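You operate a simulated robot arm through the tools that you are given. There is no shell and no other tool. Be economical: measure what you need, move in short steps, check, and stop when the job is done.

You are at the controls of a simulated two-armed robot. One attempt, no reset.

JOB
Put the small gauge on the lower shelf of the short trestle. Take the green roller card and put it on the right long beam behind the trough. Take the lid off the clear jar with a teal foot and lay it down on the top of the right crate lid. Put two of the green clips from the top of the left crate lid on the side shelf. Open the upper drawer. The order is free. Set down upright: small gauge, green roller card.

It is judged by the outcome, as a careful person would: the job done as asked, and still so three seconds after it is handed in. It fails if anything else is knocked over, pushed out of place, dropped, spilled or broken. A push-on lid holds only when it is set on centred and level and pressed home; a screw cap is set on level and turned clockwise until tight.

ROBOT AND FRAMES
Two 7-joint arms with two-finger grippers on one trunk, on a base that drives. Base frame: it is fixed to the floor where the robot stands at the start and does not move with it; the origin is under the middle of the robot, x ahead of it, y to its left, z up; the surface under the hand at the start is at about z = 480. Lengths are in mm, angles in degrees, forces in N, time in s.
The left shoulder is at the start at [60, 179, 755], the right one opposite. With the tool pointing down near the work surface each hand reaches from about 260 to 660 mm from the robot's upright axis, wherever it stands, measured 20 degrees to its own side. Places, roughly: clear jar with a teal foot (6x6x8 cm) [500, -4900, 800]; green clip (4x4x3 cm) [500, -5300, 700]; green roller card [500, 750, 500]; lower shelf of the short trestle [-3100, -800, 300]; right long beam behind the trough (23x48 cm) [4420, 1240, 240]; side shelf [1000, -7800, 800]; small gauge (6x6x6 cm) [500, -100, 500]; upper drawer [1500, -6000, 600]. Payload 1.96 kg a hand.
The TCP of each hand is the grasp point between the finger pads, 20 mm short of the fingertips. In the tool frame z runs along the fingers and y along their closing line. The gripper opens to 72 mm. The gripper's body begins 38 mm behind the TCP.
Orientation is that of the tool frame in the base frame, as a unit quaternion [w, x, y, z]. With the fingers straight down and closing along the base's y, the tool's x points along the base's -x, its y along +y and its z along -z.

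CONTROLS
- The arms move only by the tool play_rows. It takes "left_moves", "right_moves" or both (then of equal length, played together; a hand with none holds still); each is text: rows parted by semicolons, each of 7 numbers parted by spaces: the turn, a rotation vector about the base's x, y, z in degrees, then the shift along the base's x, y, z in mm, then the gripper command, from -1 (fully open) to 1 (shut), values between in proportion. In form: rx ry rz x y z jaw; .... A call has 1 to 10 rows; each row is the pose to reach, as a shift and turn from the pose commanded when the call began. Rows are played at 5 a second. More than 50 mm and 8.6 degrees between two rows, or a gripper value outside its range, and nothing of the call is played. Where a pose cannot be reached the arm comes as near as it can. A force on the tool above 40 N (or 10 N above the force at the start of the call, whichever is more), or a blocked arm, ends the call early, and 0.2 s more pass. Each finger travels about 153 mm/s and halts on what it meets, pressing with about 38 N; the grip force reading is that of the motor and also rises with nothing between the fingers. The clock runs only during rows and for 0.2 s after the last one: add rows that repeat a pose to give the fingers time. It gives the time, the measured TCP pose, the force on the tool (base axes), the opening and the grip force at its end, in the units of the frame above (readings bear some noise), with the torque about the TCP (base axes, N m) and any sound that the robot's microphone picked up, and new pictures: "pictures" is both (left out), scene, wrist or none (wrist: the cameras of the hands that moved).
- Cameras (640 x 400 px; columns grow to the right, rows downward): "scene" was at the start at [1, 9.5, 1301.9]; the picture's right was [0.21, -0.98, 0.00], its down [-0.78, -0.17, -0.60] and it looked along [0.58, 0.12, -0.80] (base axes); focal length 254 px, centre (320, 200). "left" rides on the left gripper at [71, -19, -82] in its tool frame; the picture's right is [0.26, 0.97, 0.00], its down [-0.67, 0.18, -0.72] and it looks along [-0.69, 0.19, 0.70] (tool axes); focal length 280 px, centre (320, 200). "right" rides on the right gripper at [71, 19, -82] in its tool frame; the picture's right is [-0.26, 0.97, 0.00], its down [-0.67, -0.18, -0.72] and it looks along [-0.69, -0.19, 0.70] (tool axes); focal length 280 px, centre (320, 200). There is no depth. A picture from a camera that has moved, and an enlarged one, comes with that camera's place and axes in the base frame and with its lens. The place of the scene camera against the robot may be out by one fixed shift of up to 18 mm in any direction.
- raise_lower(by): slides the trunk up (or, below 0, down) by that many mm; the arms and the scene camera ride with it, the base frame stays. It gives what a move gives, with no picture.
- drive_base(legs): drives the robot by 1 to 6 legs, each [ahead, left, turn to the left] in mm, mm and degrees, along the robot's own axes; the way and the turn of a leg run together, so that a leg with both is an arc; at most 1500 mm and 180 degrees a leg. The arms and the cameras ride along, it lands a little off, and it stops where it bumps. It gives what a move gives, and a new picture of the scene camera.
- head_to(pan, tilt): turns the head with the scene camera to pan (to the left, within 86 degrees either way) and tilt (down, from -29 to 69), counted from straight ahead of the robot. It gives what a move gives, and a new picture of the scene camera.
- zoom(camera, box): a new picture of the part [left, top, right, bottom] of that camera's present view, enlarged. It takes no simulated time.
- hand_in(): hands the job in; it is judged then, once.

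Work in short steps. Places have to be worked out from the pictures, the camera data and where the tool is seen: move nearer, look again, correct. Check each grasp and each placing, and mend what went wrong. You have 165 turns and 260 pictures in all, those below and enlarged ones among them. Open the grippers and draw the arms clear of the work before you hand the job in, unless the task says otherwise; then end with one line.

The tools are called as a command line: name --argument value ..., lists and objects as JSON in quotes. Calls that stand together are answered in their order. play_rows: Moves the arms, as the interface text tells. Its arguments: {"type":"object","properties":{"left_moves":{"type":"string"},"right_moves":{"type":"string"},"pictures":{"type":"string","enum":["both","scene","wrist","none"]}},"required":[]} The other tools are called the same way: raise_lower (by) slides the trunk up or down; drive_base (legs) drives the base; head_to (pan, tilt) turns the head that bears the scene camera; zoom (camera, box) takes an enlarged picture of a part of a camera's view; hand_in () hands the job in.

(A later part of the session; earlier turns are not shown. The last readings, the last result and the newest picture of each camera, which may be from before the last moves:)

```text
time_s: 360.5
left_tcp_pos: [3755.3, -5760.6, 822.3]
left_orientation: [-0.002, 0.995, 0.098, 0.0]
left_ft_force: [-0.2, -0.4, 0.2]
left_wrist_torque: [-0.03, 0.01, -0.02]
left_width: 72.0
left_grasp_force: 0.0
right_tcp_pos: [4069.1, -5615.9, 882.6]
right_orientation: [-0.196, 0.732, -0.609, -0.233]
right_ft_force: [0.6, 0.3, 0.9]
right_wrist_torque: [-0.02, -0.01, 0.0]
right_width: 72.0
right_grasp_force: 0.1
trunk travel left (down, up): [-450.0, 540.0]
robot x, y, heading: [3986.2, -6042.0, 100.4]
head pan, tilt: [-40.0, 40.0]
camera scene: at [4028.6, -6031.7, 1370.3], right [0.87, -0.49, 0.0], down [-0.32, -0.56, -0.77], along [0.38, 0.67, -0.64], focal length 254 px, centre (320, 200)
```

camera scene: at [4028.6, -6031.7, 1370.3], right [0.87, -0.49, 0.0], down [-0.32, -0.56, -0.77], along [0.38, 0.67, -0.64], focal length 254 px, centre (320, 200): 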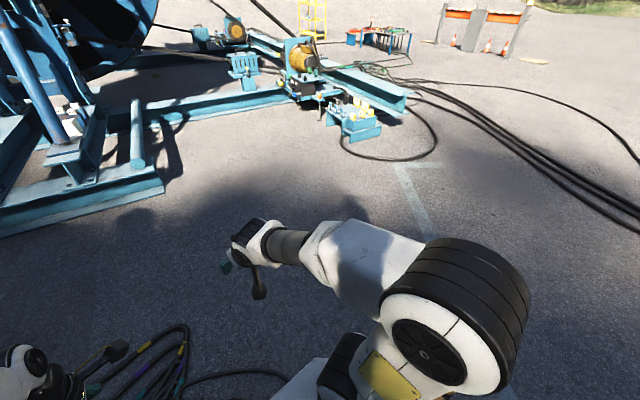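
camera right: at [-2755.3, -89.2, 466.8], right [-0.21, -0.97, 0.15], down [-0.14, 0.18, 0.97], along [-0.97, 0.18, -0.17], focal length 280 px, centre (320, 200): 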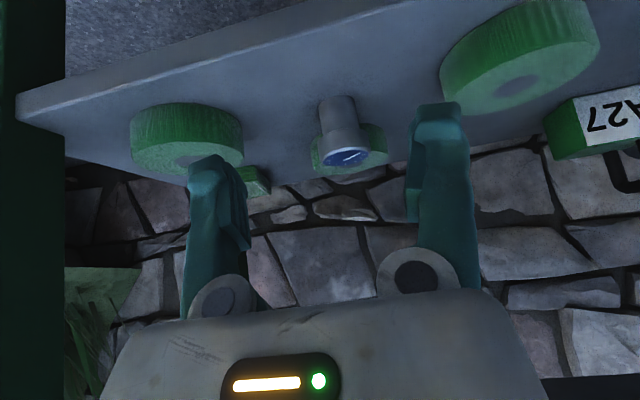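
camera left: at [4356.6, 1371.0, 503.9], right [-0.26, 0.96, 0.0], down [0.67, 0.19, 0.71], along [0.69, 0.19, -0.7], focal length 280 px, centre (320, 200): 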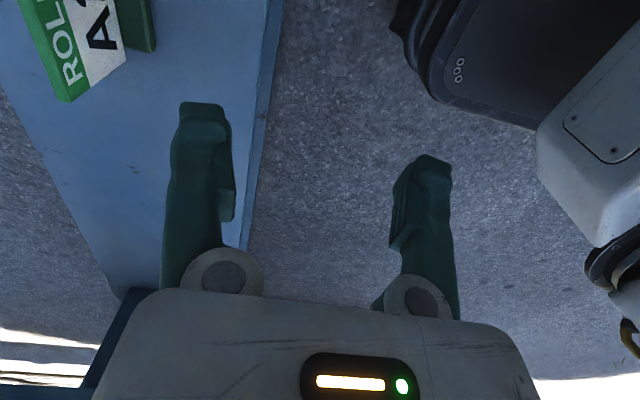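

A hose pile with a bar blocks; I sidestep right, go around, and measure the passage between frame (y≈-3800) and valve table (y≈-4680).

drive_base --legs '[[-50, 0, 0], [0, -550, 0], [1490, 0, 0], [300, 0, 0], [0, 0, 79.5]]'

head_to --pan 0 --tilt 30

```text
time_s: 376.2
left_tcp_pos: [3892.0, -4404.6, 823.5]
left_orientation: [-0.001, 0.701, 0.714, -0.001]
left_ft_force: [0.4, 0.0, 1.2]
left_wrist_torque: [-0.02, -0.01, -0.02]
left_width: 71.8
left_grasp_force: 0.1
right_tcp_pos: [3803.7, -4072.7, 881.7]
right_orientation: [0.0, 0.952, 0.003, -0.305]
right_ft_force: [-0.5, 0.2, -0.3]
right_wrist_torque: [-0.01, -0.01, -0.02]
right_width: 71.9
right_grasp_force: 0.0
trunk travel left (down, up): [-450.0, 540.0]
robot x, y, heading: [4208.5, -4223.0, -179.7]
head pan, tilt: [-40.0, 40.0]
camera scene: at [4191.5, -4176.9, 1370.3], right [0.64, 0.77, 0.0], down [0.49, -0.41, -0.77], along [-0.59, 0.49, -0.64], focal length 254 px, centre (320, 200)
```

scene: 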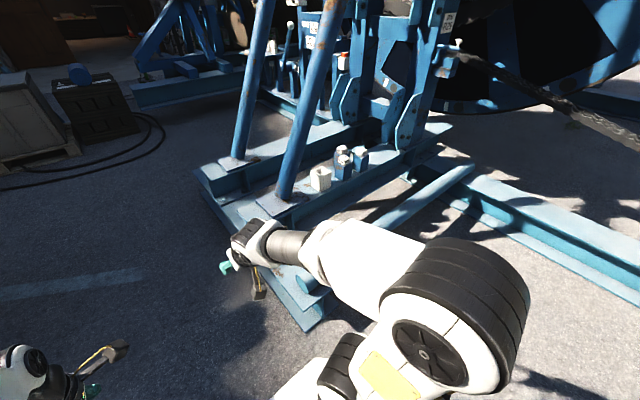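

```text
time_s: 377.3
left_tcp_pos: [3891.5, -4405.0, 822.5]
left_orientation: [-0.002, 0.7, 0.714, -0.001]
left_ft_force: [-1.4, 0.5, 0.4]
left_wrist_torque: [-0.01, 0.01, 0.01]
left_width: 72.0
left_grasp_force: 0.1
right_tcp_pos: [3803.3, -4071.8, 881.3]
right_orientation: [0.0, 0.952, 0.004, -0.305]
right_ft_force: [-0.3, 0.0, -0.6]
right_wrist_torque: [0.02, -0.02, 0.01]
right_width: 72.0
right_grasp_force: 0.1
trunk travel left (down, up): [-450.0, 540.0]
robot x, y, heading: [4206.9, -4220.2, -179.4]
head pan, tilt: [0.0, 30.0]
camera scene: at [4166.5, -4231.6, 1385.7], right [0.0, 1.0, 0.0], down [0.5, 0.0, -0.87], along [-0.87, 0.0, -0.5], focal length 254 px, centre (320, 200)
```

scene: 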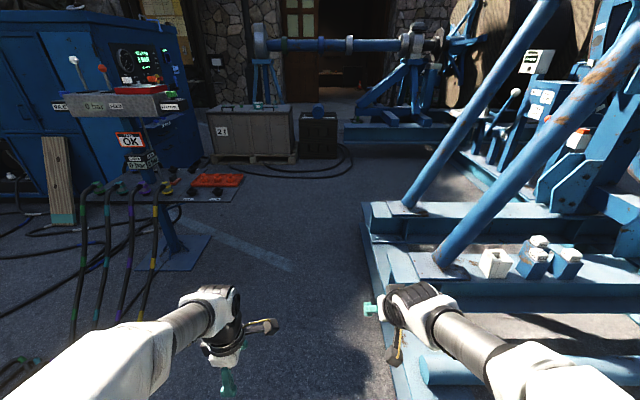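

Lane centre is y≈-4320. I drive west through it toward the crate's front.

drive_base --legs '[[0, 100, -0.5], [1490, 0, 0], [850, 0, 0]]'

head_to --pan 25 --tilt 35

head_to --pan 70 --tilt 30

```text
time_s: 389.6
left_tcp_pos: [1540.6, -4484.0, 822.9]
left_orientation: [-0.001, 0.706, 0.708, -0.002]
left_ft_force: [-0.8, 0.0, -0.4]
left_wrist_torque: [-0.02, -0.02, -0.01]
left_width: 72.2
left_grasp_force: 0.0
right_tcp_pos: [1459.2, -4149.5, 880.7]
right_orientation: [-0.004, 0.952, -0.006, -0.305]
right_ft_force: [0.0, 0.0, -0.1]
right_wrist_torque: [-0.02, 0.02, -0.02]
right_width: 71.7
right_grasp_force: 0.1
trunk travel left (down, up): [-450.0, 540.0]
robot x, y, heading: [1862.6, -4311.7, 179.1]
head pan, tilt: [0.0, 30.0]
camera scene: at [1818.9, -4316.6, 1385.7], right [0.01, 1.0, 0.0], down [0.5, -0.01, -0.87], along [-0.87, 0.01, -0.5], focal length 254 px, centre (320, 200)
```

scene: 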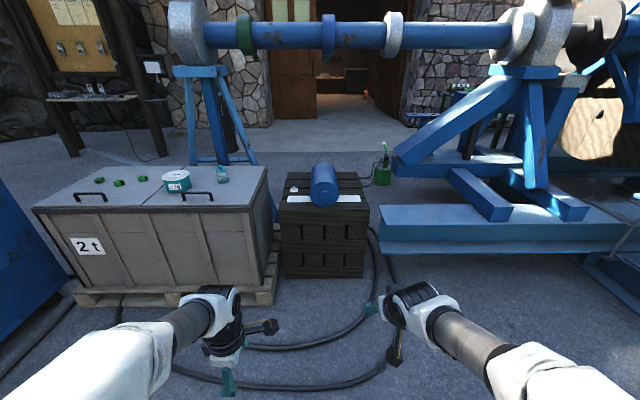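

```text
time_s: 390.5
left_tcp_pos: [1540.9, -4483.7, 822.2]
left_orientation: [-0.001, 0.707, 0.708, -0.001]
left_ft_force: [0.1, 0.8, 0.6]
left_wrist_torque: [0.01, 0.02, -0.01]
left_width: 72.2
left_grasp_force: 0.0
right_tcp_pos: [1457.8, -4150.8, 881.7]
right_orientation: [-0.003, 0.953, -0.006, -0.304]
right_ft_force: [0.6, 0.1, 0.3]
right_wrist_torque: [0.0, 0.03, 0.0]
right_width: 72.1
right_grasp_force: 0.1
trunk travel left (down, up): [-450.0, 540.0]
robot x, y, heading: [1861.4, -4312.5, 179.4]
head pan, tilt: [25.0, 35.0]
camera scene: at [1829.5, -4353.8, 1377.9], right [-0.41, 0.91, 0.0], down [0.52, 0.24, -0.82], along [-0.75, -0.34, -0.57], focal length 254 px, centre (320, 200)
```

scene: 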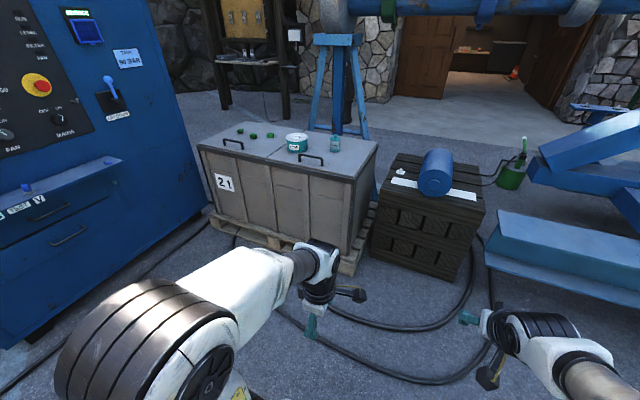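

```text
time_s: 391.6
left_tcp_pos: [1540.8, -4483.4, 821.9]
left_orientation: [0.0, 0.706, 0.708, -0.001]
left_ft_force: [0.3, -0.1, 0.0]
left_wrist_torque: [-0.02, 0.01, 0.0]
left_width: 71.9
left_grasp_force: 0.1
right_tcp_pos: [1458.9, -4149.4, 882.3]
right_orientation: [-0.003, 0.952, -0.005, -0.305]
right_ft_force: [0.3, 0.1, 0.4]
right_wrist_torque: [0.01, 0.0, 0.01]
right_width: 72.2
right_grasp_force: 0.3
trunk travel left (down, up): [-450.0, 540.0]
robot x, y, heading: [1864.0, -4312.9, 179.2]
head pan, tilt: [70.0, 30.0]
camera scene: at [1877.7, -4402.3, 1385.7], right [-0.93, 0.35, 0.0], down [0.18, 0.47, -0.87], along [-0.31, -0.81, -0.5], focal length 254 px, centre (320, 200)
```

scene: 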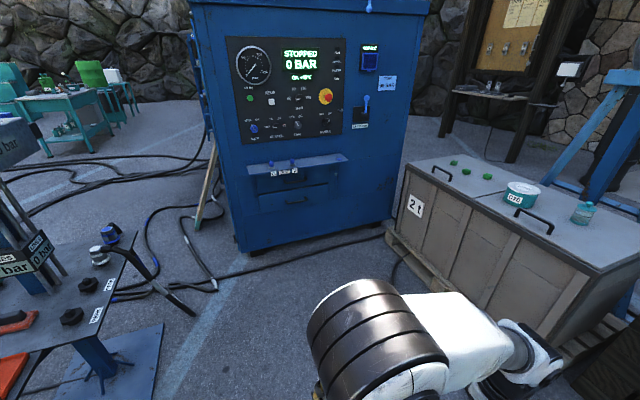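

The front of crate and the drawers are in view. Enlarge both.

zoom --camera "scene" --box '[210, 130, 410, 260]'

zoom --camera "scene" --box '[390, 130, 640, 290]'

```text
3.08 times, centred on (310, 195) of scene
camera zoom: at [1877.7, -4402.3, 1385.7], right [-0.93, 0.35, 0.0], down [0.18, 0.47, -0.87], along [-0.31, -0.81, -0.5], focal length 782 px, centre (351, 215)
```

zoom: 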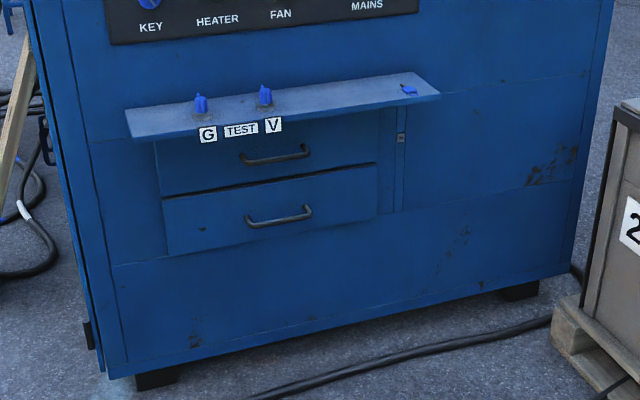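

```text
2.50 times, centred on (515, 210) of scene
camera zoom: at [1877.7, -4402.3, 1385.7], right [-0.93, 0.35, 0.0], down [0.18, 0.47, -0.87], along [-0.31, -0.81, -0.5], focal length 635 px, centre (-168, 175)
```

zoom: 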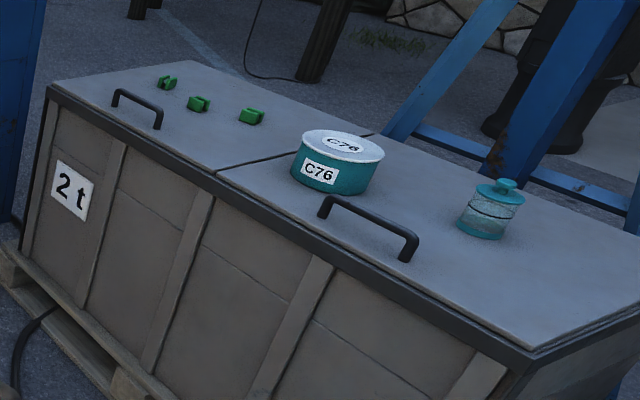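

Crate front edge x≈735, top z≈720; jar near [445, -4875], clips near y -5390…-5640. I raise the trunk and drive up before the jar.

raise_lower --by 230

drive_base --legs '[[0, 540, 0.8], [720, 0, 0]]'

head_to --pan 0 --tilt 50

```text
time_s: 394.0
left_tcp_pos: [1541.0, -4482.8, 1051.2]
left_orientation: [-0.001, 0.707, 0.707, -0.001]
left_ft_force: [0.8, -0.3, -0.2]
left_wrist_torque: [-0.02, 0.04, 0.01]
left_width: 72.1
left_grasp_force: 0.0
right_tcp_pos: [1459.5, -4149.2, 1111.6]
right_orientation: [-0.003, 0.952, -0.006, -0.305]
right_ft_force: [0.3, 0.1, 0.2]
right_wrist_torque: [0.02, 0.01, -0.01]
right_width: 71.9
right_grasp_force: 0.0
trunk travel left (down, up): [-680.0, 310.0]
robot x, y, heading: [1857.5, -4309.4, 179.4]
head pan, tilt: [70.0, 30.0]
```

```text
time_s: 400.7
left_tcp_pos: [815.5, -5029.2, 1052.4]
left_orientation: [-0.001, 0.702, 0.712, -0.001]
left_ft_force: [0.6, -0.5, -0.6]
left_wrist_torque: [0.02, 0.0, -0.02]
left_width: 71.8
left_grasp_force: 0.1
right_tcp_pos: [728.4, -4696.1, 1111.4]
right_orientation: [-0.001, 0.952, 0.001, -0.305]
right_ft_force: [0.1, -0.2, -0.1]
right_wrist_torque: [-0.01, -0.01, 0.0]
right_width: 71.9
right_grasp_force: 0.1
trunk travel left (down, up): [-680.0, 310.0]
robot x, y, heading: [1129.9, -4855.3, 180.0]
head pan, tilt: [70.0, 30.0]
camera scene: at [1150.5, -4943.5, 1615.7], right [-0.94, 0.34, 0.0], down [0.17, 0.47, -0.87], along [-0.3, -0.81, -0.5], focal length 254 px, centre (320, 200)
```

scene: 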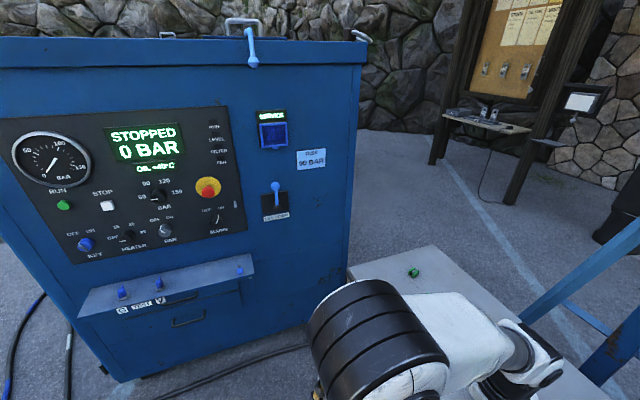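

```text
time_s: 402.1
left_tcp_pos: [815.6, -5029.5, 1053.8]
left_orientation: [-0.002, 0.702, 0.712, -0.001]
left_ft_force: [-0.1, -0.2, 0.1]
left_wrist_torque: [0.04, -0.02, 0.0]
left_width: 72.0
left_grasp_force: 0.0
right_tcp_pos: [727.7, -4695.7, 1112.3]
right_orientation: [-0.002, 0.953, 0.0, -0.304]
right_ft_force: [-0.4, -0.1, -0.5]
right_wrist_torque: [0.0, 0.05, 0.02]
right_width: 71.7
right_grasp_force: 0.1
trunk travel left (down, up): [-680.0, 310.0]
robot x, y, heading: [1129.6, -4851.7, 180.2]
head pan, tilt: [0.0, 50.0]
camera scene: at [1104.7, -4858.6, 1586.2], right [0.0, 1.0, 0.0], down [0.77, 0.0, -0.64], along [-0.64, 0.0, -0.77], focal length 254 px, centre (320, 200)
```

scene: 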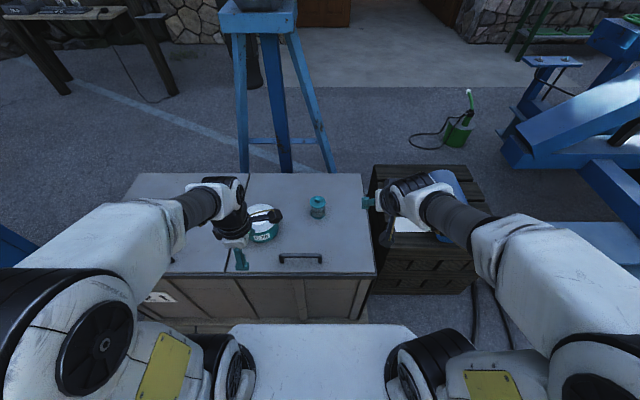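

Jar at about [458, -4870]. I shift the base right and slightly ahead so that the left hand can reach straight down on it.

drive_base --legs '[[0, -130, 0], [70, 0, 0]]'

play_rows --left_moves "0 0 0 -45 10 0 -1; 0 0 0 -90 15 0 -1; 0 0 0 -135 20 -10 -1; 0 0 0 -180 25 -30 -1; 0 0 0 -210 25 -50 -1; 0 0 0 -230 25 -70 -1" --pictures "both"

```text
time_s: 404.0
left_tcp_pos: [745.4, -4897.8, 1052.6]
left_orientation: [-0.001, 0.702, 0.712, -0.001]
left_ft_force: [0.5, -0.1, -0.3]
left_wrist_torque: [0.0, 0.0, 0.04]
left_width: 71.7
left_grasp_force: 0.1
right_tcp_pos: [659.5, -4564.9, 1111.4]
right_orientation: [0.0, 0.953, 0.0, -0.304]
right_ft_force: [-0.2, 0.2, -0.1]
right_wrist_torque: [0.01, -0.01, 0.01]
right_width: 71.9
right_grasp_force: 0.3
trunk travel left (down, up): [-680.0, 310.0]
robot x, y, heading: [1062.1, -4719.9, 180.1]
head pan, tilt: [0.0, 50.0]
camera scene: at [1034.2, -4726.8, 1586.1], right [0.0, 1.0, 0.0], down [0.77, 0.0, -0.64], along [-0.64, 0.0, -0.77], focal length 254 px, centre (320, 200)
```

scene: 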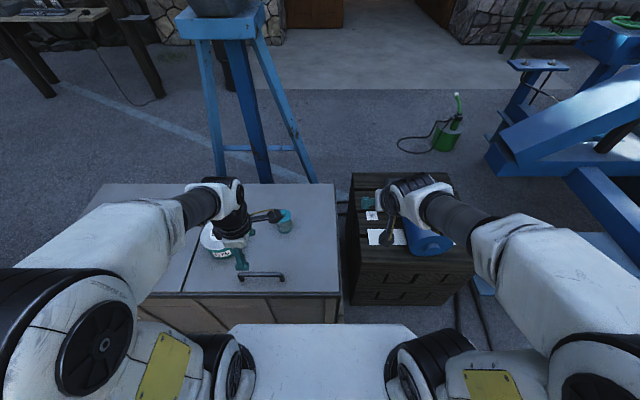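

```text
time_s: 405.4
left_tcp_pos: [567.5, -4874.6, 1021.4]
left_orientation: [-0.006, 0.702, 0.712, -0.004]
left_ft_force: [0.6, 0.1, 0.0]
left_wrist_torque: [-0.04, 0.02, -0.01]
left_width: 72.0
left_grasp_force: 0.0
left hand out of reach, approached as far as the arm can: row 4, 5, 6
right_tcp_pos: [660.1, -4565.2, 1111.4]
right_orientation: [-0.001, 0.952, -0.001, -0.305]
right_ft_force: [0.5, 0.1, 1.0]
right_wrist_torque: [-0.03, 0.01, 0.02]
right_width: 72.0
right_grasp_force: 0.1
trunk travel left (down, up): [-680.0, 310.0]
robot x, y, heading: [1062.3, -4723.7, 179.7]
head pan, tilt: [0.0, 50.0]
camera scene: at [1036.0, -4727.3, 1586.1], right [0.0, 1.0, 0.0], down [0.77, 0.0, -0.64], along [-0.64, 0.0, -0.77], focal length 254 px, centre (320, 200)
camera left: at [548.3, -4805.1, 1103.2], right [0.96, 0.28, -0.01], down [0.2, -0.67, 0.71], along [0.19, -0.69, -0.7], focal length 280 px, centre (320, 200)
```

scene: 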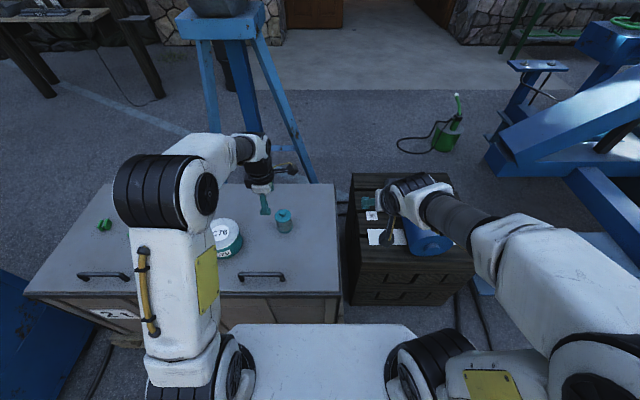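
left: 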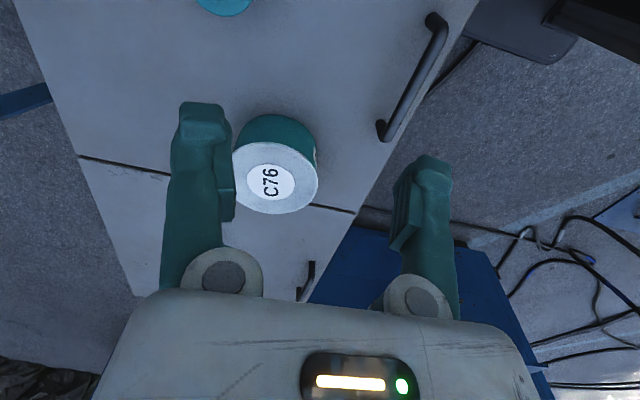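

Too high for the reach; the jar shows near [470, -4882]. I come lower and farther out.

play_rows --left_moves "0 0 0 0 0 -40 -1; 0 0 0 -10 0 -85 -1; 0 0 0 -40 0 -105 -1; 0 0 0 -70 0 -115 -1" --pictures "both"

```text
time_s: 406.4
left_tcp_pos: [497.3, -4876.9, 905.2]
left_orientation: [0.0, 0.702, 0.712, -0.001]
left_ft_force: [0.4, -0.2, 0.3]
left_wrist_torque: [0.01, -0.01, -0.01]
left_width: 71.7
left_grasp_force: 0.1
right_tcp_pos: [658.9, -4566.0, 1111.2]
right_orientation: [-0.001, 0.953, 0.001, -0.304]
right_ft_force: [-0.3, 1.0, -0.2]
right_wrist_torque: [0.0, -0.01, 0.0]
right_width: 72.0
right_grasp_force: 0.0
trunk travel left (down, up): [-680.0, 310.0]
robot x, y, heading: [1063.3, -4722.4, 180.2]
head pan, tilt: [0.0, 50.0]
camera scene: at [1034.1, -4727.7, 1586.2], right [0.0, 1.0, 0.0], down [0.77, 0.0, -0.64], along [-0.64, 0.0, -0.77], focal length 254 px, centre (320, 200)
camera left: at [477.3, -4805.7, 987.5], right [0.96, 0.27, 0.0], down [0.19, -0.67, 0.71], along [0.19, -0.69, -0.7], focal length 280 px, centre (320, 200)
```

scene: 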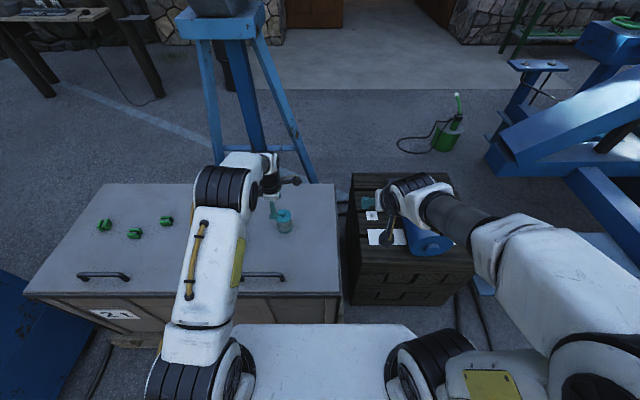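
left: 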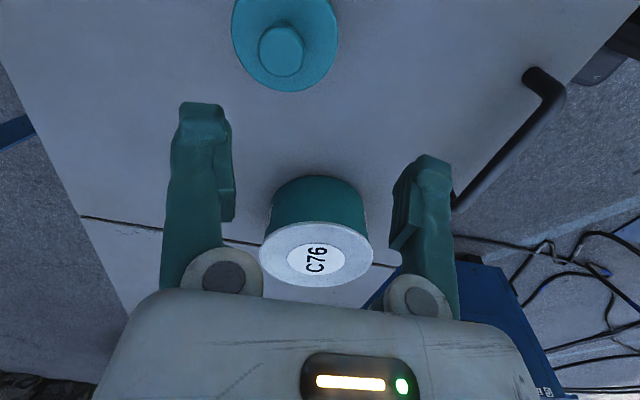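

The knob is at about [469, -4866]. I centre over it and come lower to gauge its height.

play_rows --left_moves "0 0 0 -14 5 -15 -1; 0 0 0 -28 10 -30 -1" --pictures "wrist"

zoom --camera "scene" --box '[230, 170, 330, 250]'

```text
time_s: 407.0
left_tcp_pos: [470.4, -4866.1, 875.6]
left_orientation: [-0.002, 0.702, 0.712, -0.001]
left_ft_force: [0.1, -0.1, -0.5]
left_wrist_torque: [-0.01, -0.04, 0.02]
left_width: 72.0
left_grasp_force: 0.1
right_tcp_pos: [658.6, -4565.8, 1111.2]
right_orientation: [-0.001, 0.953, 0.001, -0.304]
right_ft_force: [0.6, -0.1, -0.6]
right_wrist_torque: [-0.02, 0.01, 0.0]
right_width: 71.9
right_grasp_force: 0.0
trunk travel left (down, up): [-680.0, 310.0]
robot x, y, heading: [1065.2, -4718.9, 180.3]
head pan, tilt: [0.0, 50.0]
camera left: at [450.0, -4795.1, 957.7], right [0.96, 0.27, 0.0], down [0.19, -0.67, 0.71], along [0.19, -0.69, -0.7], focal length 280 px, centre (320, 200)
```

left: 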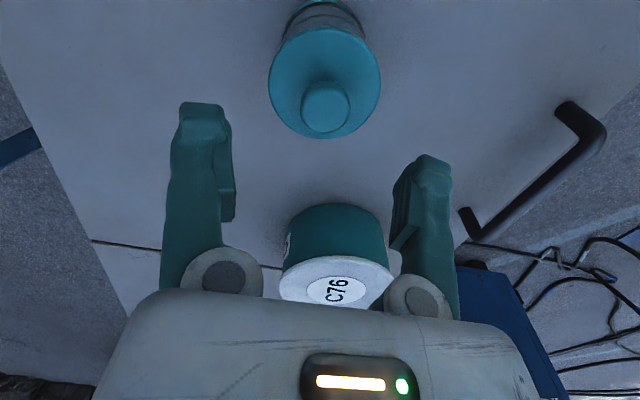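

```text
5.00 times, centred on (280, 210) of scene
camera zoom: at [1034.8, -4727.6, 1586.2], right [0.0, 1.0, 0.0], down [0.77, 0.0, -0.64], along [-0.64, 0.0, -0.77], focal length 1270 px, centre (520, 150)
```

zoom: 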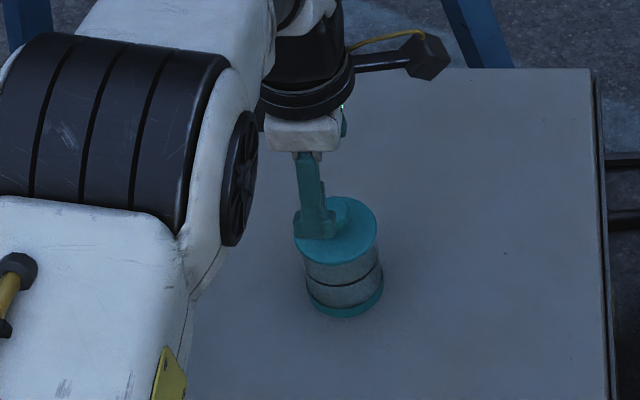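

Triangulation puts the knob top near z≈825–840. I descend 15 and look again.

play_rows --left_moves "0 0 0 -1 5 -15 -1; 0 0 0 -1 5 -15 -1" --pictures "wrist"

zoom --camera "left" --box '[220, 20, 440, 160]'

```text
time_s: 407.6
left_tcp_pos: [469.8, -4861.7, 861.0]
left_orientation: [-0.002, 0.703, 0.712, -0.002]
left_ft_force: [-1.8, -0.7, 0.1]
left_wrist_torque: [0.04, 0.0, -0.01]
left_width: 72.1
left_grasp_force: 0.1
right_tcp_pos: [659.9, -4565.4, 1111.2]
right_orientation: [-0.001, 0.952, 0.001, -0.305]
right_ft_force: [0.8, 0.7, 0.5]
right_wrist_torque: [-0.01, 0.02, -0.03]
right_width: 71.9
right_grasp_force: 0.0
trunk travel left (down, up): [-680.0, 310.0]
robot x, y, heading: [1061.8, -4719.3, 180.2]
head pan, tilt: [0.0, 50.0]
camera left: at [449.7, -4790.7, 942.9], right [0.96, 0.28, 0.0], down [0.2, -0.67, 0.71], along [0.19, -0.69, -0.7], focal length 280 px, centre (320, 200)
```

left: 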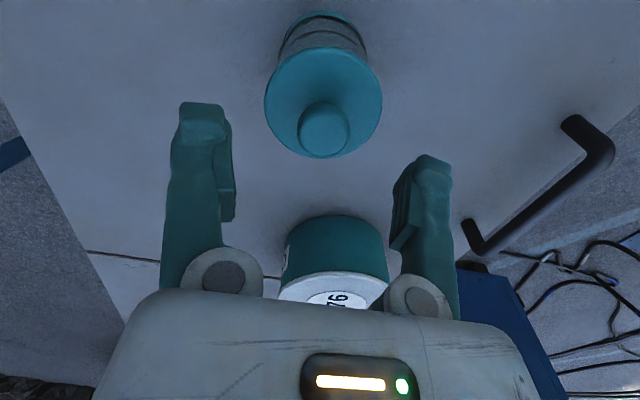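

```text
2.86 times, centred on (330, 90) of left
camera zoom: at [449.7, -4790.7, 942.9], right [0.96, 0.28, 0.0], down [0.2, -0.67, 0.71], along [0.19, -0.69, -0.7], focal length 801 px, centre (291, 514)
```

zoom: 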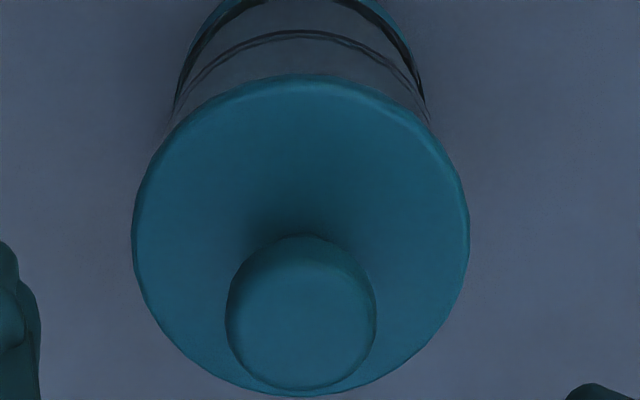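

Knob top centre resolves to [469, -4855.5, 835], disc top z≈808, knob Ø≈23. I go down to z 838 and close on the knob.

play_rows --left_moves "0 0 0 -1 6 0 -1; 0 0 0 -1 6 -12 -1; 0 0 0 -1 6 -23 -1; 0 0 0 -1 6 -23 0; 0 0 0 -1 6 -23 1; 0 0 0 -1 6 -23 1" --pictures "wrist"

```text
time_s: 409.0
left_tcp_pos: [467.8, -4854.2, 838.9]
left_orientation: [-0.002, 0.702, 0.712, -0.002]
left_ft_force: [1.0, 0.7, 0.2]
left_wrist_torque: [0.02, 0.01, 0.01]
left_width: 21.0
left_grasp_force: 37.9
right_tcp_pos: [660.3, -4566.0, 1111.6]
right_orientation: [-0.002, 0.952, 0.0, -0.305]
right_ft_force: [0.0, 0.2, 0.8]
right_wrist_torque: [0.0, -0.01, -0.01]
right_width: 71.7
right_grasp_force: 0.0
trunk travel left (down, up): [-680.0, 310.0]
robot x, y, heading: [1065.2, -4722.5, 180.1]
head pan, tilt: [0.0, 50.0]
heard: snap
camera left: at [448.4, -4784.0, 919.8], right [0.96, 0.28, 0.0], down [0.19, -0.67, 0.71], along [0.19, -0.69, -0.7], focal length 280 px, centre (320, 200)
```

left: 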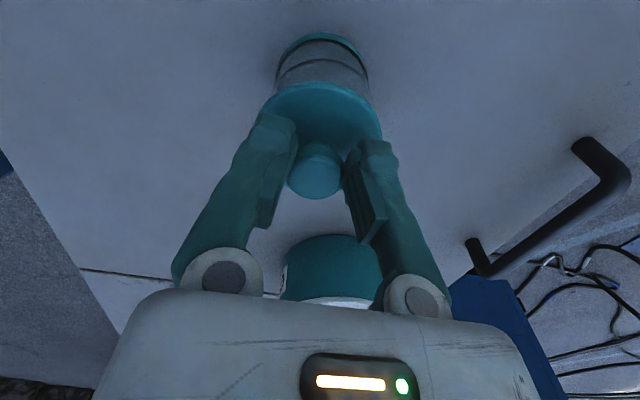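

Gripped at 21 mm; a snap was heard — likely the push-on lid's catch. I lift a little and look whether the jar stays.

play_rows --left_moves "0 0 0 0 0 4 1; 0 0 0 0 0 8 1; 0 0 0 0 0 12 1; 0 0 0 0 0 15 1" --pictures "both"

zoom --camera "scene" --box '[230, 170, 330, 250]'

```text
time_s: 410.0
left_tcp_pos: [468.6, -4853.7, 853.3]
left_orientation: [-0.002, 0.702, 0.712, -0.002]
left_ft_force: [0.0, 0.2, -0.5]
left_wrist_torque: [0.0, -0.04, 0.0]
left_width: 21.0
left_grasp_force: 38.1
right_tcp_pos: [659.0, -4564.4, 1111.6]
right_orientation: [-0.001, 0.953, 0.001, -0.304]
right_ft_force: [0.6, 0.3, -0.1]
right_wrist_torque: [-0.02, -0.01, 0.02]
right_width: 72.1
right_grasp_force: 0.1
trunk travel left (down, up): [-680.0, 310.0]
robot x, y, heading: [1059.4, -4724.1, 179.9]
head pan, tilt: [0.0, 50.0]
camera scene: at [1035.4, -4727.6, 1586.1], right [0.0, 1.0, 0.0], down [0.77, 0.0, -0.64], along [-0.64, 0.0, -0.77], focal length 254 px, centre (320, 200)
camera left: at [448.9, -4784.0, 934.8], right [0.96, 0.28, 0.0], down [0.19, -0.67, 0.71], along [0.19, -0.69, -0.7], focal length 280 px, centre (320, 200)
```

scene: 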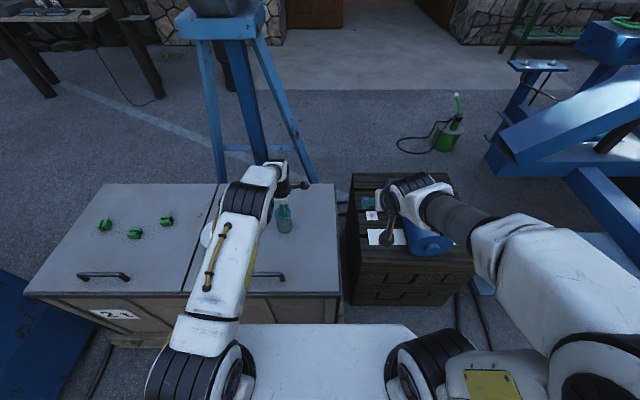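
left: 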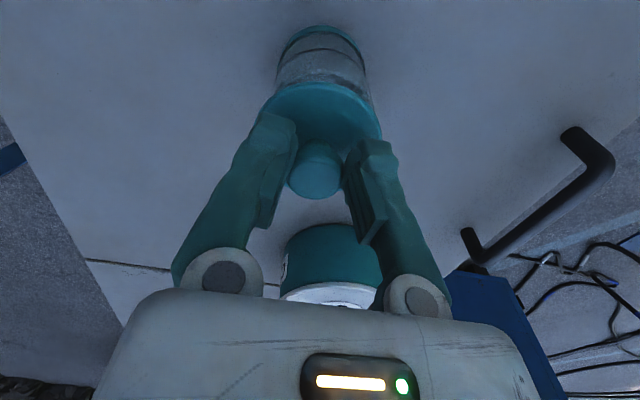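

```text
5.00 times, centred on (280, 210) of scene
camera zoom: at [1035.4, -4727.6, 1586.1], right [0.0, 1.0, 0.0], down [0.77, 0.0, -0.64], along [-0.64, 0.0, -0.77], focal length 1270 px, centre (520, 150)
```

zoom: 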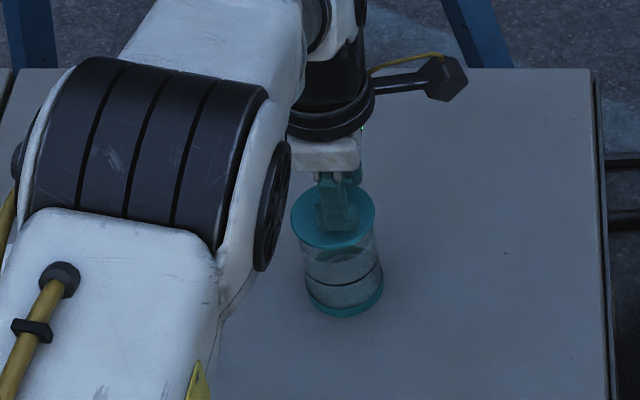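

The jar stays put; the lid is off. I raise it clear and carry it to [570, -4780] on the right lid.

play_rows --left_moves "0 0 0 0 0 30 1; 0 0 0 0 0 60 1; 0 0 0 25 20 60 1; 0 0 0 55 40 60 1; 0 0 0 85 60 55 1; 0 0 0 100 74 40 1; 0 0 0 100 74 0 1; 0 0 0 100 74 -25 1" --pictures "both"

```text
time_s: 411.8
left_tcp_pos: [567.7, -4779.1, 827.7]
left_orientation: [-0.002, 0.703, 0.712, -0.002]
left_ft_force: [-0.6, 0.3, 0.5]
left_wrist_torque: [0.02, 0.0, 0.0]
left_width: 20.6
left_grasp_force: 37.9
left hand out of reach, approached as far as the arm can: row 2
right_tcp_pos: [659.8, -4564.1, 1111.4]
right_orientation: [-0.001, 0.952, 0.0, -0.305]
right_ft_force: [0.5, 0.2, -0.1]
right_wrist_torque: [0.0, 0.0, 0.02]
right_width: 72.0
right_grasp_force: 0.0
trunk travel left (down, up): [-680.0, 310.0]
robot x, y, heading: [1065.6, -4724.4, 180.1]
head pan, tilt: [0.0, 50.0]
camera scene: at [1035.5, -4727.3, 1586.2], right [0.0, 1.0, 0.0], down [0.77, 0.0, -0.64], along [-0.64, 0.0, -0.77], focal length 254 px, centre (320, 200)
camera left: at [548.6, -4709.0, 909.6], right [0.96, 0.28, 0.0], down [0.19, -0.67, 0.71], along [0.19, -0.69, -0.7], focal length 280 px, centre (320, 200)
```

scene: 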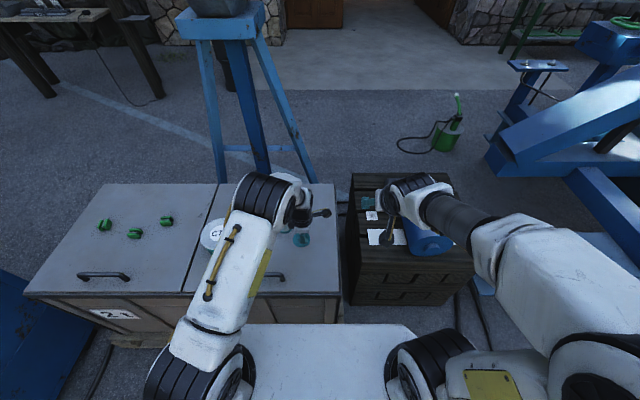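
left: 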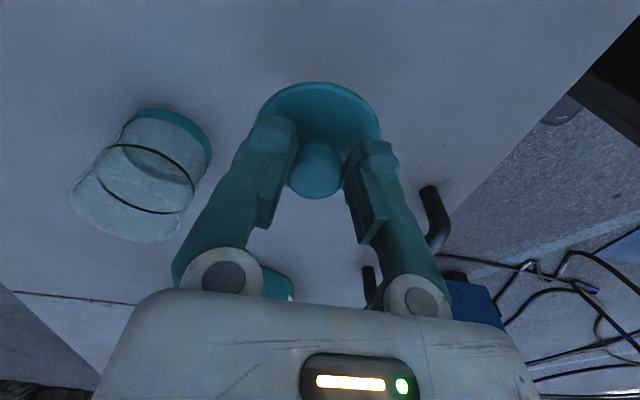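

Clear spot below. I lower until contact.

play_rows --left_moves "0 0 0 0 0 -15 1; 0 0 0 0 0 -25 1; 0 0 0 0 0 -31 1; 0 0 0 0 0 -35 1; 0 0 0 0 0 -38 1; 0 0 0 0 0 -41 1" --pictures "wrist"

```text
time_s: 413.2
left_tcp_pos: [567.7, -4780.3, 787.4]
left_orientation: [-0.001, 0.702, 0.712, -0.001]
left_ft_force: [0.6, 0.0, 0.0]
left_wrist_torque: [-0.01, -0.02, 0.01]
left_width: 20.7
left_grasp_force: 38.3
right_tcp_pos: [659.1, -4565.9, 1110.6]
right_orientation: [-0.001, 0.953, 0.001, -0.304]
right_ft_force: [-0.5, 0.5, -0.4]
right_wrist_torque: [0.01, -0.01, 0.02]
right_width: 71.9
right_grasp_force: 0.1
trunk travel left (down, up): [-680.0, 310.0]
robot x, y, heading: [1061.5, -4717.9, 179.9]
head pan, tilt: [0.0, 50.0]
camera left: at [548.2, -4710.3, 868.6], right [0.96, 0.27, 0.0], down [0.19, -0.67, 0.71], along [0.19, -0.69, -0.7], focal length 280 px, centre (320, 200)
```

left: 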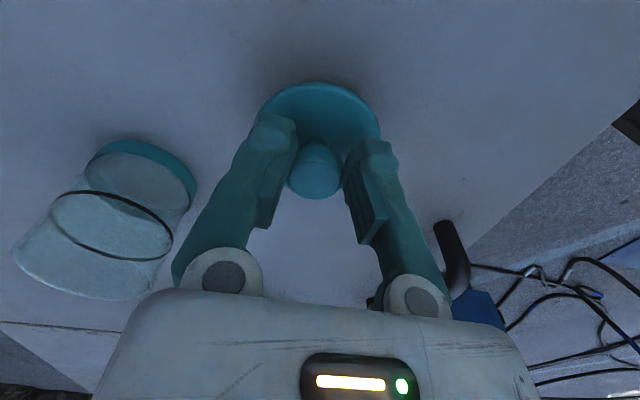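

Not yet touching; continue down in 3 mm steps.

play_rows --left_moves "0 0 0 0 0 -3 1; 0 0 0 0 0 -6 1; 0 0 0 0 0 -9 1; 0 0 0 0 0 -12 1; 0 0 0 0 0 -15 1; 0 0 0 0 0 -18 1" --pictures "wrist"

```text
time_s: 414.6
left_tcp_pos: [566.0, -4781.8, 769.5]
left_orientation: [-0.001, 0.702, 0.712, -0.002]
left_ft_force: [0.1, 0.5, -0.1]
left_wrist_torque: [0.01, -0.02, 0.03]
left_width: 20.8
left_grasp_force: 38.3
right_tcp_pos: [658.3, -4566.9, 1112.1]
right_orientation: [-0.001, 0.953, 0.0, -0.304]
right_ft_force: [-0.1, -0.2, -0.5]
right_wrist_torque: [0.02, -0.01, 0.0]
right_width: 71.8
right_grasp_force: 0.0
trunk travel left (down, up): [-680.0, 310.0]
robot x, y, heading: [1063.3, -4724.5, 179.8]
head pan, tilt: [0.0, 50.0]
camera left: at [548.4, -4710.3, 851.0], right [0.96, 0.27, 0.0], down [0.19, -0.67, 0.71], along [0.19, -0.69, -0.7], focal length 280 px, centre (320, 200)
```

left: 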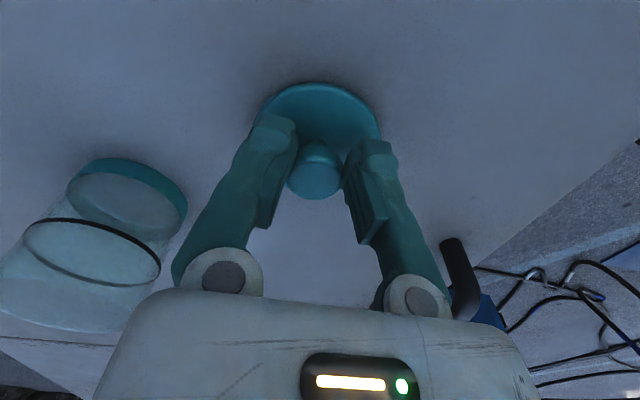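

play_rows --left_moves "0 0 0 0 0 -3 1; 0 0 0 0 0 -6 1; 0 0 0 0 0 -9 1; 0 0 0 0 0 -12 1; 0 0 0 0 0 -14 1" --pictures "wrist"

```text
time_s: 415.6
left_tcp_pos: [568.2, -4779.6, 762.1]
left_orientation: [-0.006, 0.702, 0.712, -0.004]
left_ft_force: [11.7, -1.7, 28.3]
left_wrist_torque: [-0.32, -0.28, 0.18]
left_width: 20.5
left_grasp_force: 37.7
right_tcp_pos: [662.3, -4566.5, 1113.6]
right_orientation: [-0.001, 0.952, 0.001, -0.307]
right_ft_force: [0.0, -0.2, -0.3]
right_wrist_torque: [-0.01, 0.0, -0.02]
right_width: 72.0
right_grasp_force: 0.0
trunk travel left (down, up): [-680.0, 310.0]
robot x, y, heading: [1062.6, -4722.2, 180.1]
head pan, tilt: [0.0, 50.0]
stopped in row 4 (left hand): the force on the tool passed its limit at 41 N (the readings are from after the stop); the commanded pose is now the measured one
camera left: at [548.8, -4709.6, 845.3], right [0.96, 0.28, -0.01], down [0.2, -0.67, 0.71], along [0.19, -0.69, -0.7], focal length 280 px, centre (320, 200)
```

left: 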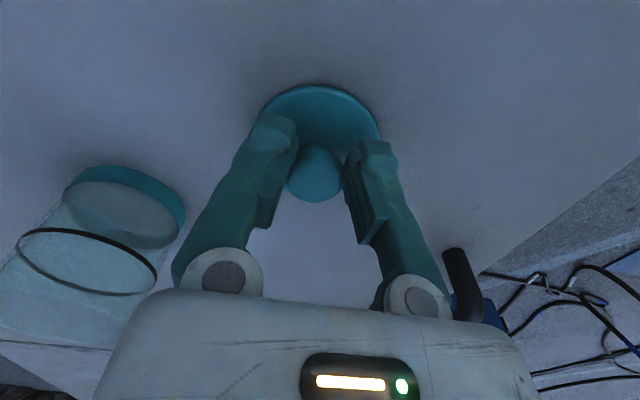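

Contact. Relieve 2 mm, open, and rise.

play_rows --left_moves "0 0 0 0 0 2 1; 0 0 0 0 0 2 0.6; 0 0 0 0 0 2 0; 0 0 0 0 0 2 -0.6; 0 0 0 0 0 15 -0.6; 0 0 0 0 0 50 -0.6; 0 0 0 0 0 90 -0.6" --pictures "both"

zoom --camera "left" --box '[150, 20, 450, 220]'

```text
time_s: 417.2
left_tcp_pos: [566.0, -4779.8, 851.3]
left_orientation: [-0.004, 0.702, 0.712, -0.003]
left_ft_force: [-1.1, 0.0, 0.3]
left_wrist_torque: [-0.02, 0.01, 0.01]
left_width: 57.7
left_grasp_force: 0.1
right_tcp_pos: [661.4, -4565.3, 1112.1]
right_orientation: [-0.002, 0.952, 0.001, -0.305]
right_ft_force: [1.3, -1.3, 1.2]
right_wrist_torque: [0.03, 0.03, 0.0]
right_width: 72.2
right_grasp_force: 0.1
trunk travel left (down, up): [-680.0, 310.0]
robot x, y, heading: [1063.4, -4721.8, 180.3]
head pan, tilt: [0.0, 50.0]
camera scene: at [1036.1, -4727.6, 1586.1], right [0.0, 1.0, 0.0], down [0.77, 0.0, -0.64], along [-0.64, 0.0, -0.77], focal length 254 px, centre (320, 200)
camera left: at [546.8, -4710.0, 932.5], right [0.96, 0.28, -0.01], down [0.2, -0.67, 0.71], along [0.19, -0.69, -0.7], focal length 280 px, centre (320, 200)
```

scene: 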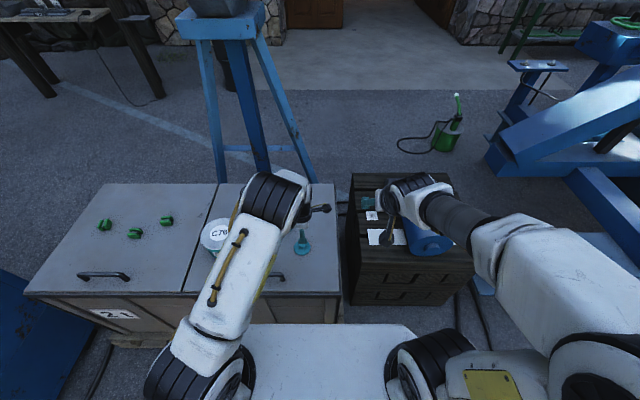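
left: 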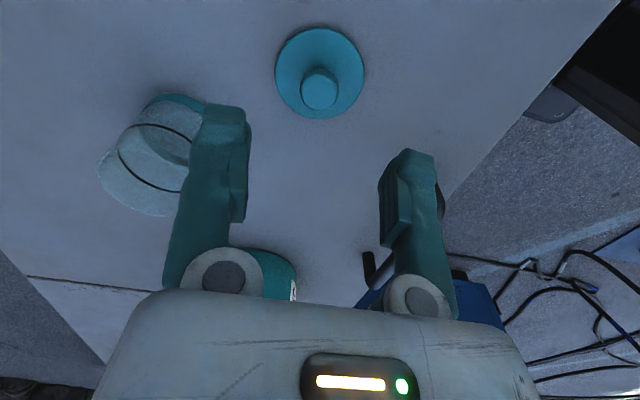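

```text
2.00 times, centred on (300, 120) of left
camera zoom: at [546.8, -4710.0, 932.5], right [0.96, 0.28, -0.01], down [0.2, -0.67, 0.71], along [0.19, -0.69, -0.7], focal length 561 px, centre (360, 360)
```

zoom: 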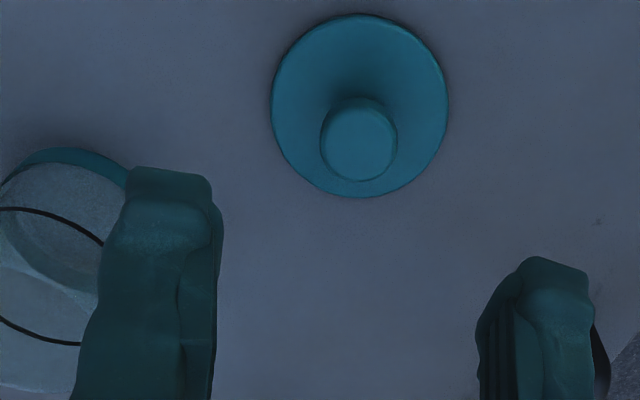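

The lid lies flat on the right crate lid, knob up, jar standing open. Next the clips: I raise the left hand, set the right hand vertical, and slide the base left.

play_rows --left_moves "0 0 0 20 0 30 -1; 0 0 0 50 0 60 -1; 0 0 0 85 0 90 -1; 0 0 0 120 0 120 -1; 0 0 0 150 0 140 -1" --right_moves "0 -7 0 0 0 0 -1; 0 -14 0 0 0 -5 -1; 0 -21 0 0 0 -10 -1; 0 -28 0 0 0 -15 -1; 0 -35 0 0 0 -20 -1" --pictures "none"

drive_base --legs '[[0, 600, 0]]'

```text
time_s: 418.4
left_tcp_pos: [715.4, -4780.6, 990.7]
left_orientation: [-0.003, 0.701, 0.713, -0.002]
left_ft_force: [0.2, -0.6, -0.4]
left_wrist_torque: [-0.03, 0.01, -0.02]
left_width: 72.3
left_grasp_force: 0.2
right_tcp_pos: [664.3, -4565.0, 1064.5]
right_orientation: [-0.001, 1.0, 0.001, -0.006]
right_ft_force: [0.4, -0.1, 0.5]
right_wrist_torque: [0.04, 0.03, 0.01]
right_width: 71.9
right_grasp_force: 0.1
right hand out of reach, approached as far as the arm can: row 5
trunk travel left (down, up): [-680.0, 310.0]
robot x, y, heading: [1063.6, -4722.6, 180.1]
head pan, tilt: [0.0, 50.0]
```

```text
time_s: 421.8
left_tcp_pos: [714.0, -5374.3, 989.9]
left_orientation: [-0.004, 0.702, 0.713, -0.004]
left_ft_force: [-0.8, -0.2, 0.5]
left_wrist_torque: [-0.04, 0.0, -0.01]
left_width: 72.0
left_grasp_force: 0.1
right_tcp_pos: [664.6, -5158.6, 1064.6]
right_orientation: [0.0, 1.0, 0.0, -0.008]
right_ft_force: [-0.1, 0.6, -0.1]
right_wrist_torque: [0.0, -0.01, 0.0]
right_width: 72.1
right_grasp_force: 0.1
trunk travel left (down, up): [-680.0, 310.0]
robot x, y, heading: [1063.0, -5317.4, 179.8]
head pan, tilt: [0.0, 50.0]
camera scene: at [1034.8, -5322.6, 1586.1], right [0.0, 1.0, 0.0], down [0.77, 0.0, -0.64], along [-0.64, 0.0, -0.77], focal length 254 px, centre (320, 200)
```

scene: 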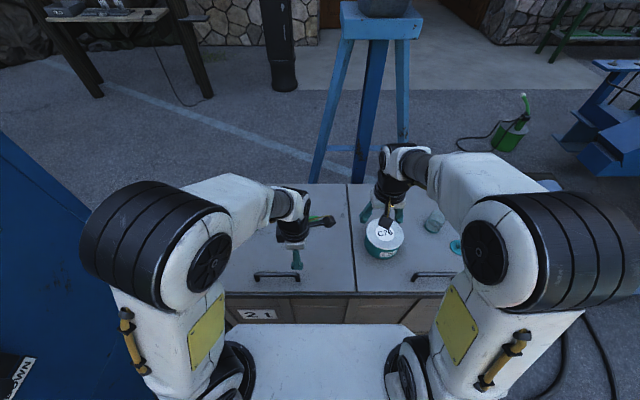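

I bring the left hand over the clips for a wrist look.

play_rows --left_moves "0 0 0 -30 -5 -25 -1; 0 0 0 -65 -10 -50 -1; 0 0 0 -100 -10 -75 -1; 0 0 0 -140 -10 -90 -1; 0 0 0 -180 -10 -100 -1" --pictures "wrist"

```text
time_s: 422.9
left_tcp_pos: [533.5, -5384.8, 889.0]
left_orientation: [-0.004, 0.702, 0.712, -0.002]
left_ft_force: [-0.6, -0.1, -0.2]
left_wrist_torque: [-0.01, -0.04, -0.02]
left_width: 71.9
left_grasp_force: 0.0
right_tcp_pos: [662.7, -5158.5, 1064.9]
right_orientation: [-0.001, 1.0, 0.0, -0.006]
right_ft_force: [-0.2, -0.5, 0.3]
right_wrist_torque: [0.01, 0.0, 0.0]
right_width: 72.1
right_grasp_force: 0.2
trunk travel left (down, up): [-680.0, 310.0]
robot x, y, heading: [1063.5, -5319.6, 179.7]
head pan, tilt: [0.0, 50.0]
camera left: at [514.6, -5314.6, 970.7], right [0.96, 0.28, -0.01], down [0.2, -0.67, 0.71], along [0.19, -0.69, -0.7], focal length 280 px, centre (320, 200)
```

left: 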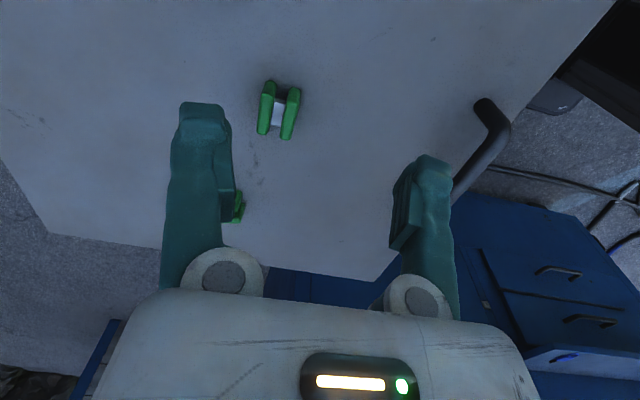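

Clip at about [512, -5440], closable along x. I move over it and lower to z≈790 first.

play_rows --left_moves "0 0 0 -12 -30 -20 -1; 0 0 0 -22 -55 -60 -1; 0 0 0 -22 -55 -90 -1" --pictures "wrist"

zoom --camera "left" --box '[180, 60, 460, 240]'

```text
time_s: 423.8
left_tcp_pos: [510.8, -5439.8, 799.8]
left_orientation: [-0.004, 0.702, 0.712, -0.002]
left_ft_force: [-0.2, -0.1, 0.4]
left_wrist_torque: [0.0, 0.0, -0.01]
left_width: 71.8
left_grasp_force: 0.2
right_tcp_pos: [664.1, -5158.6, 1064.7]
right_orientation: [0.0, 1.0, 0.001, -0.007]
right_ft_force: [-0.2, 0.6, 0.6]
right_wrist_torque: [-0.01, 0.02, -0.01]
right_width: 72.0
right_grasp_force: 0.1
trunk travel left (down, up): [-680.0, 310.0]
robot x, y, heading: [1063.9, -5320.4, 179.9]
head pan, tilt: [0.0, 50.0]
camera left: at [493.1, -5369.4, 881.2], right [0.96, 0.28, -0.01], down [0.2, -0.67, 0.71], along [0.19, -0.69, -0.7], focal length 280 px, centre (320, 200)
```

left: 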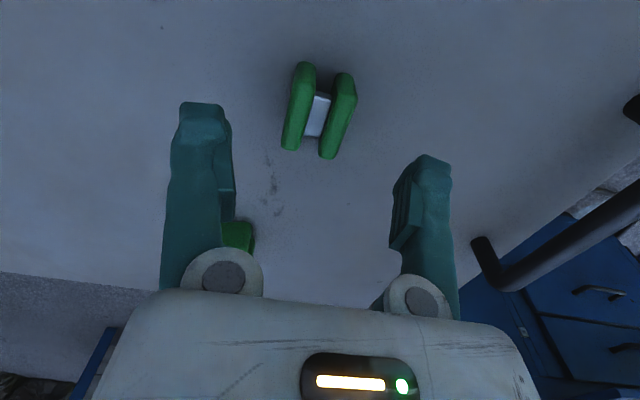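

```text
2.22 times, centred on (320, 150) of left
camera zoom: at [493.1, -5369.4, 881.2], right [0.96, 0.28, -0.01], down [0.2, -0.67, 0.71], along [0.19, -0.69, -0.7], focal length 623 px, centre (320, 311)
```

zoom: 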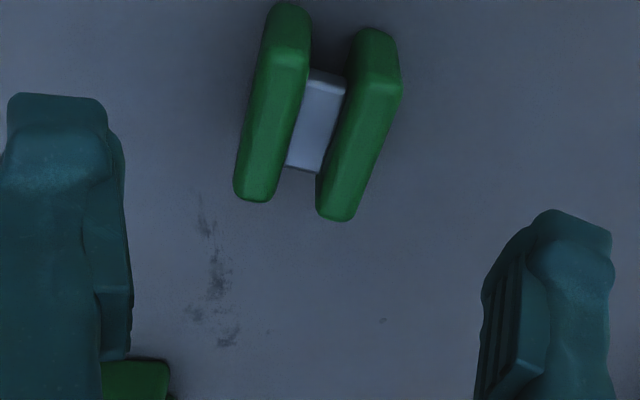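

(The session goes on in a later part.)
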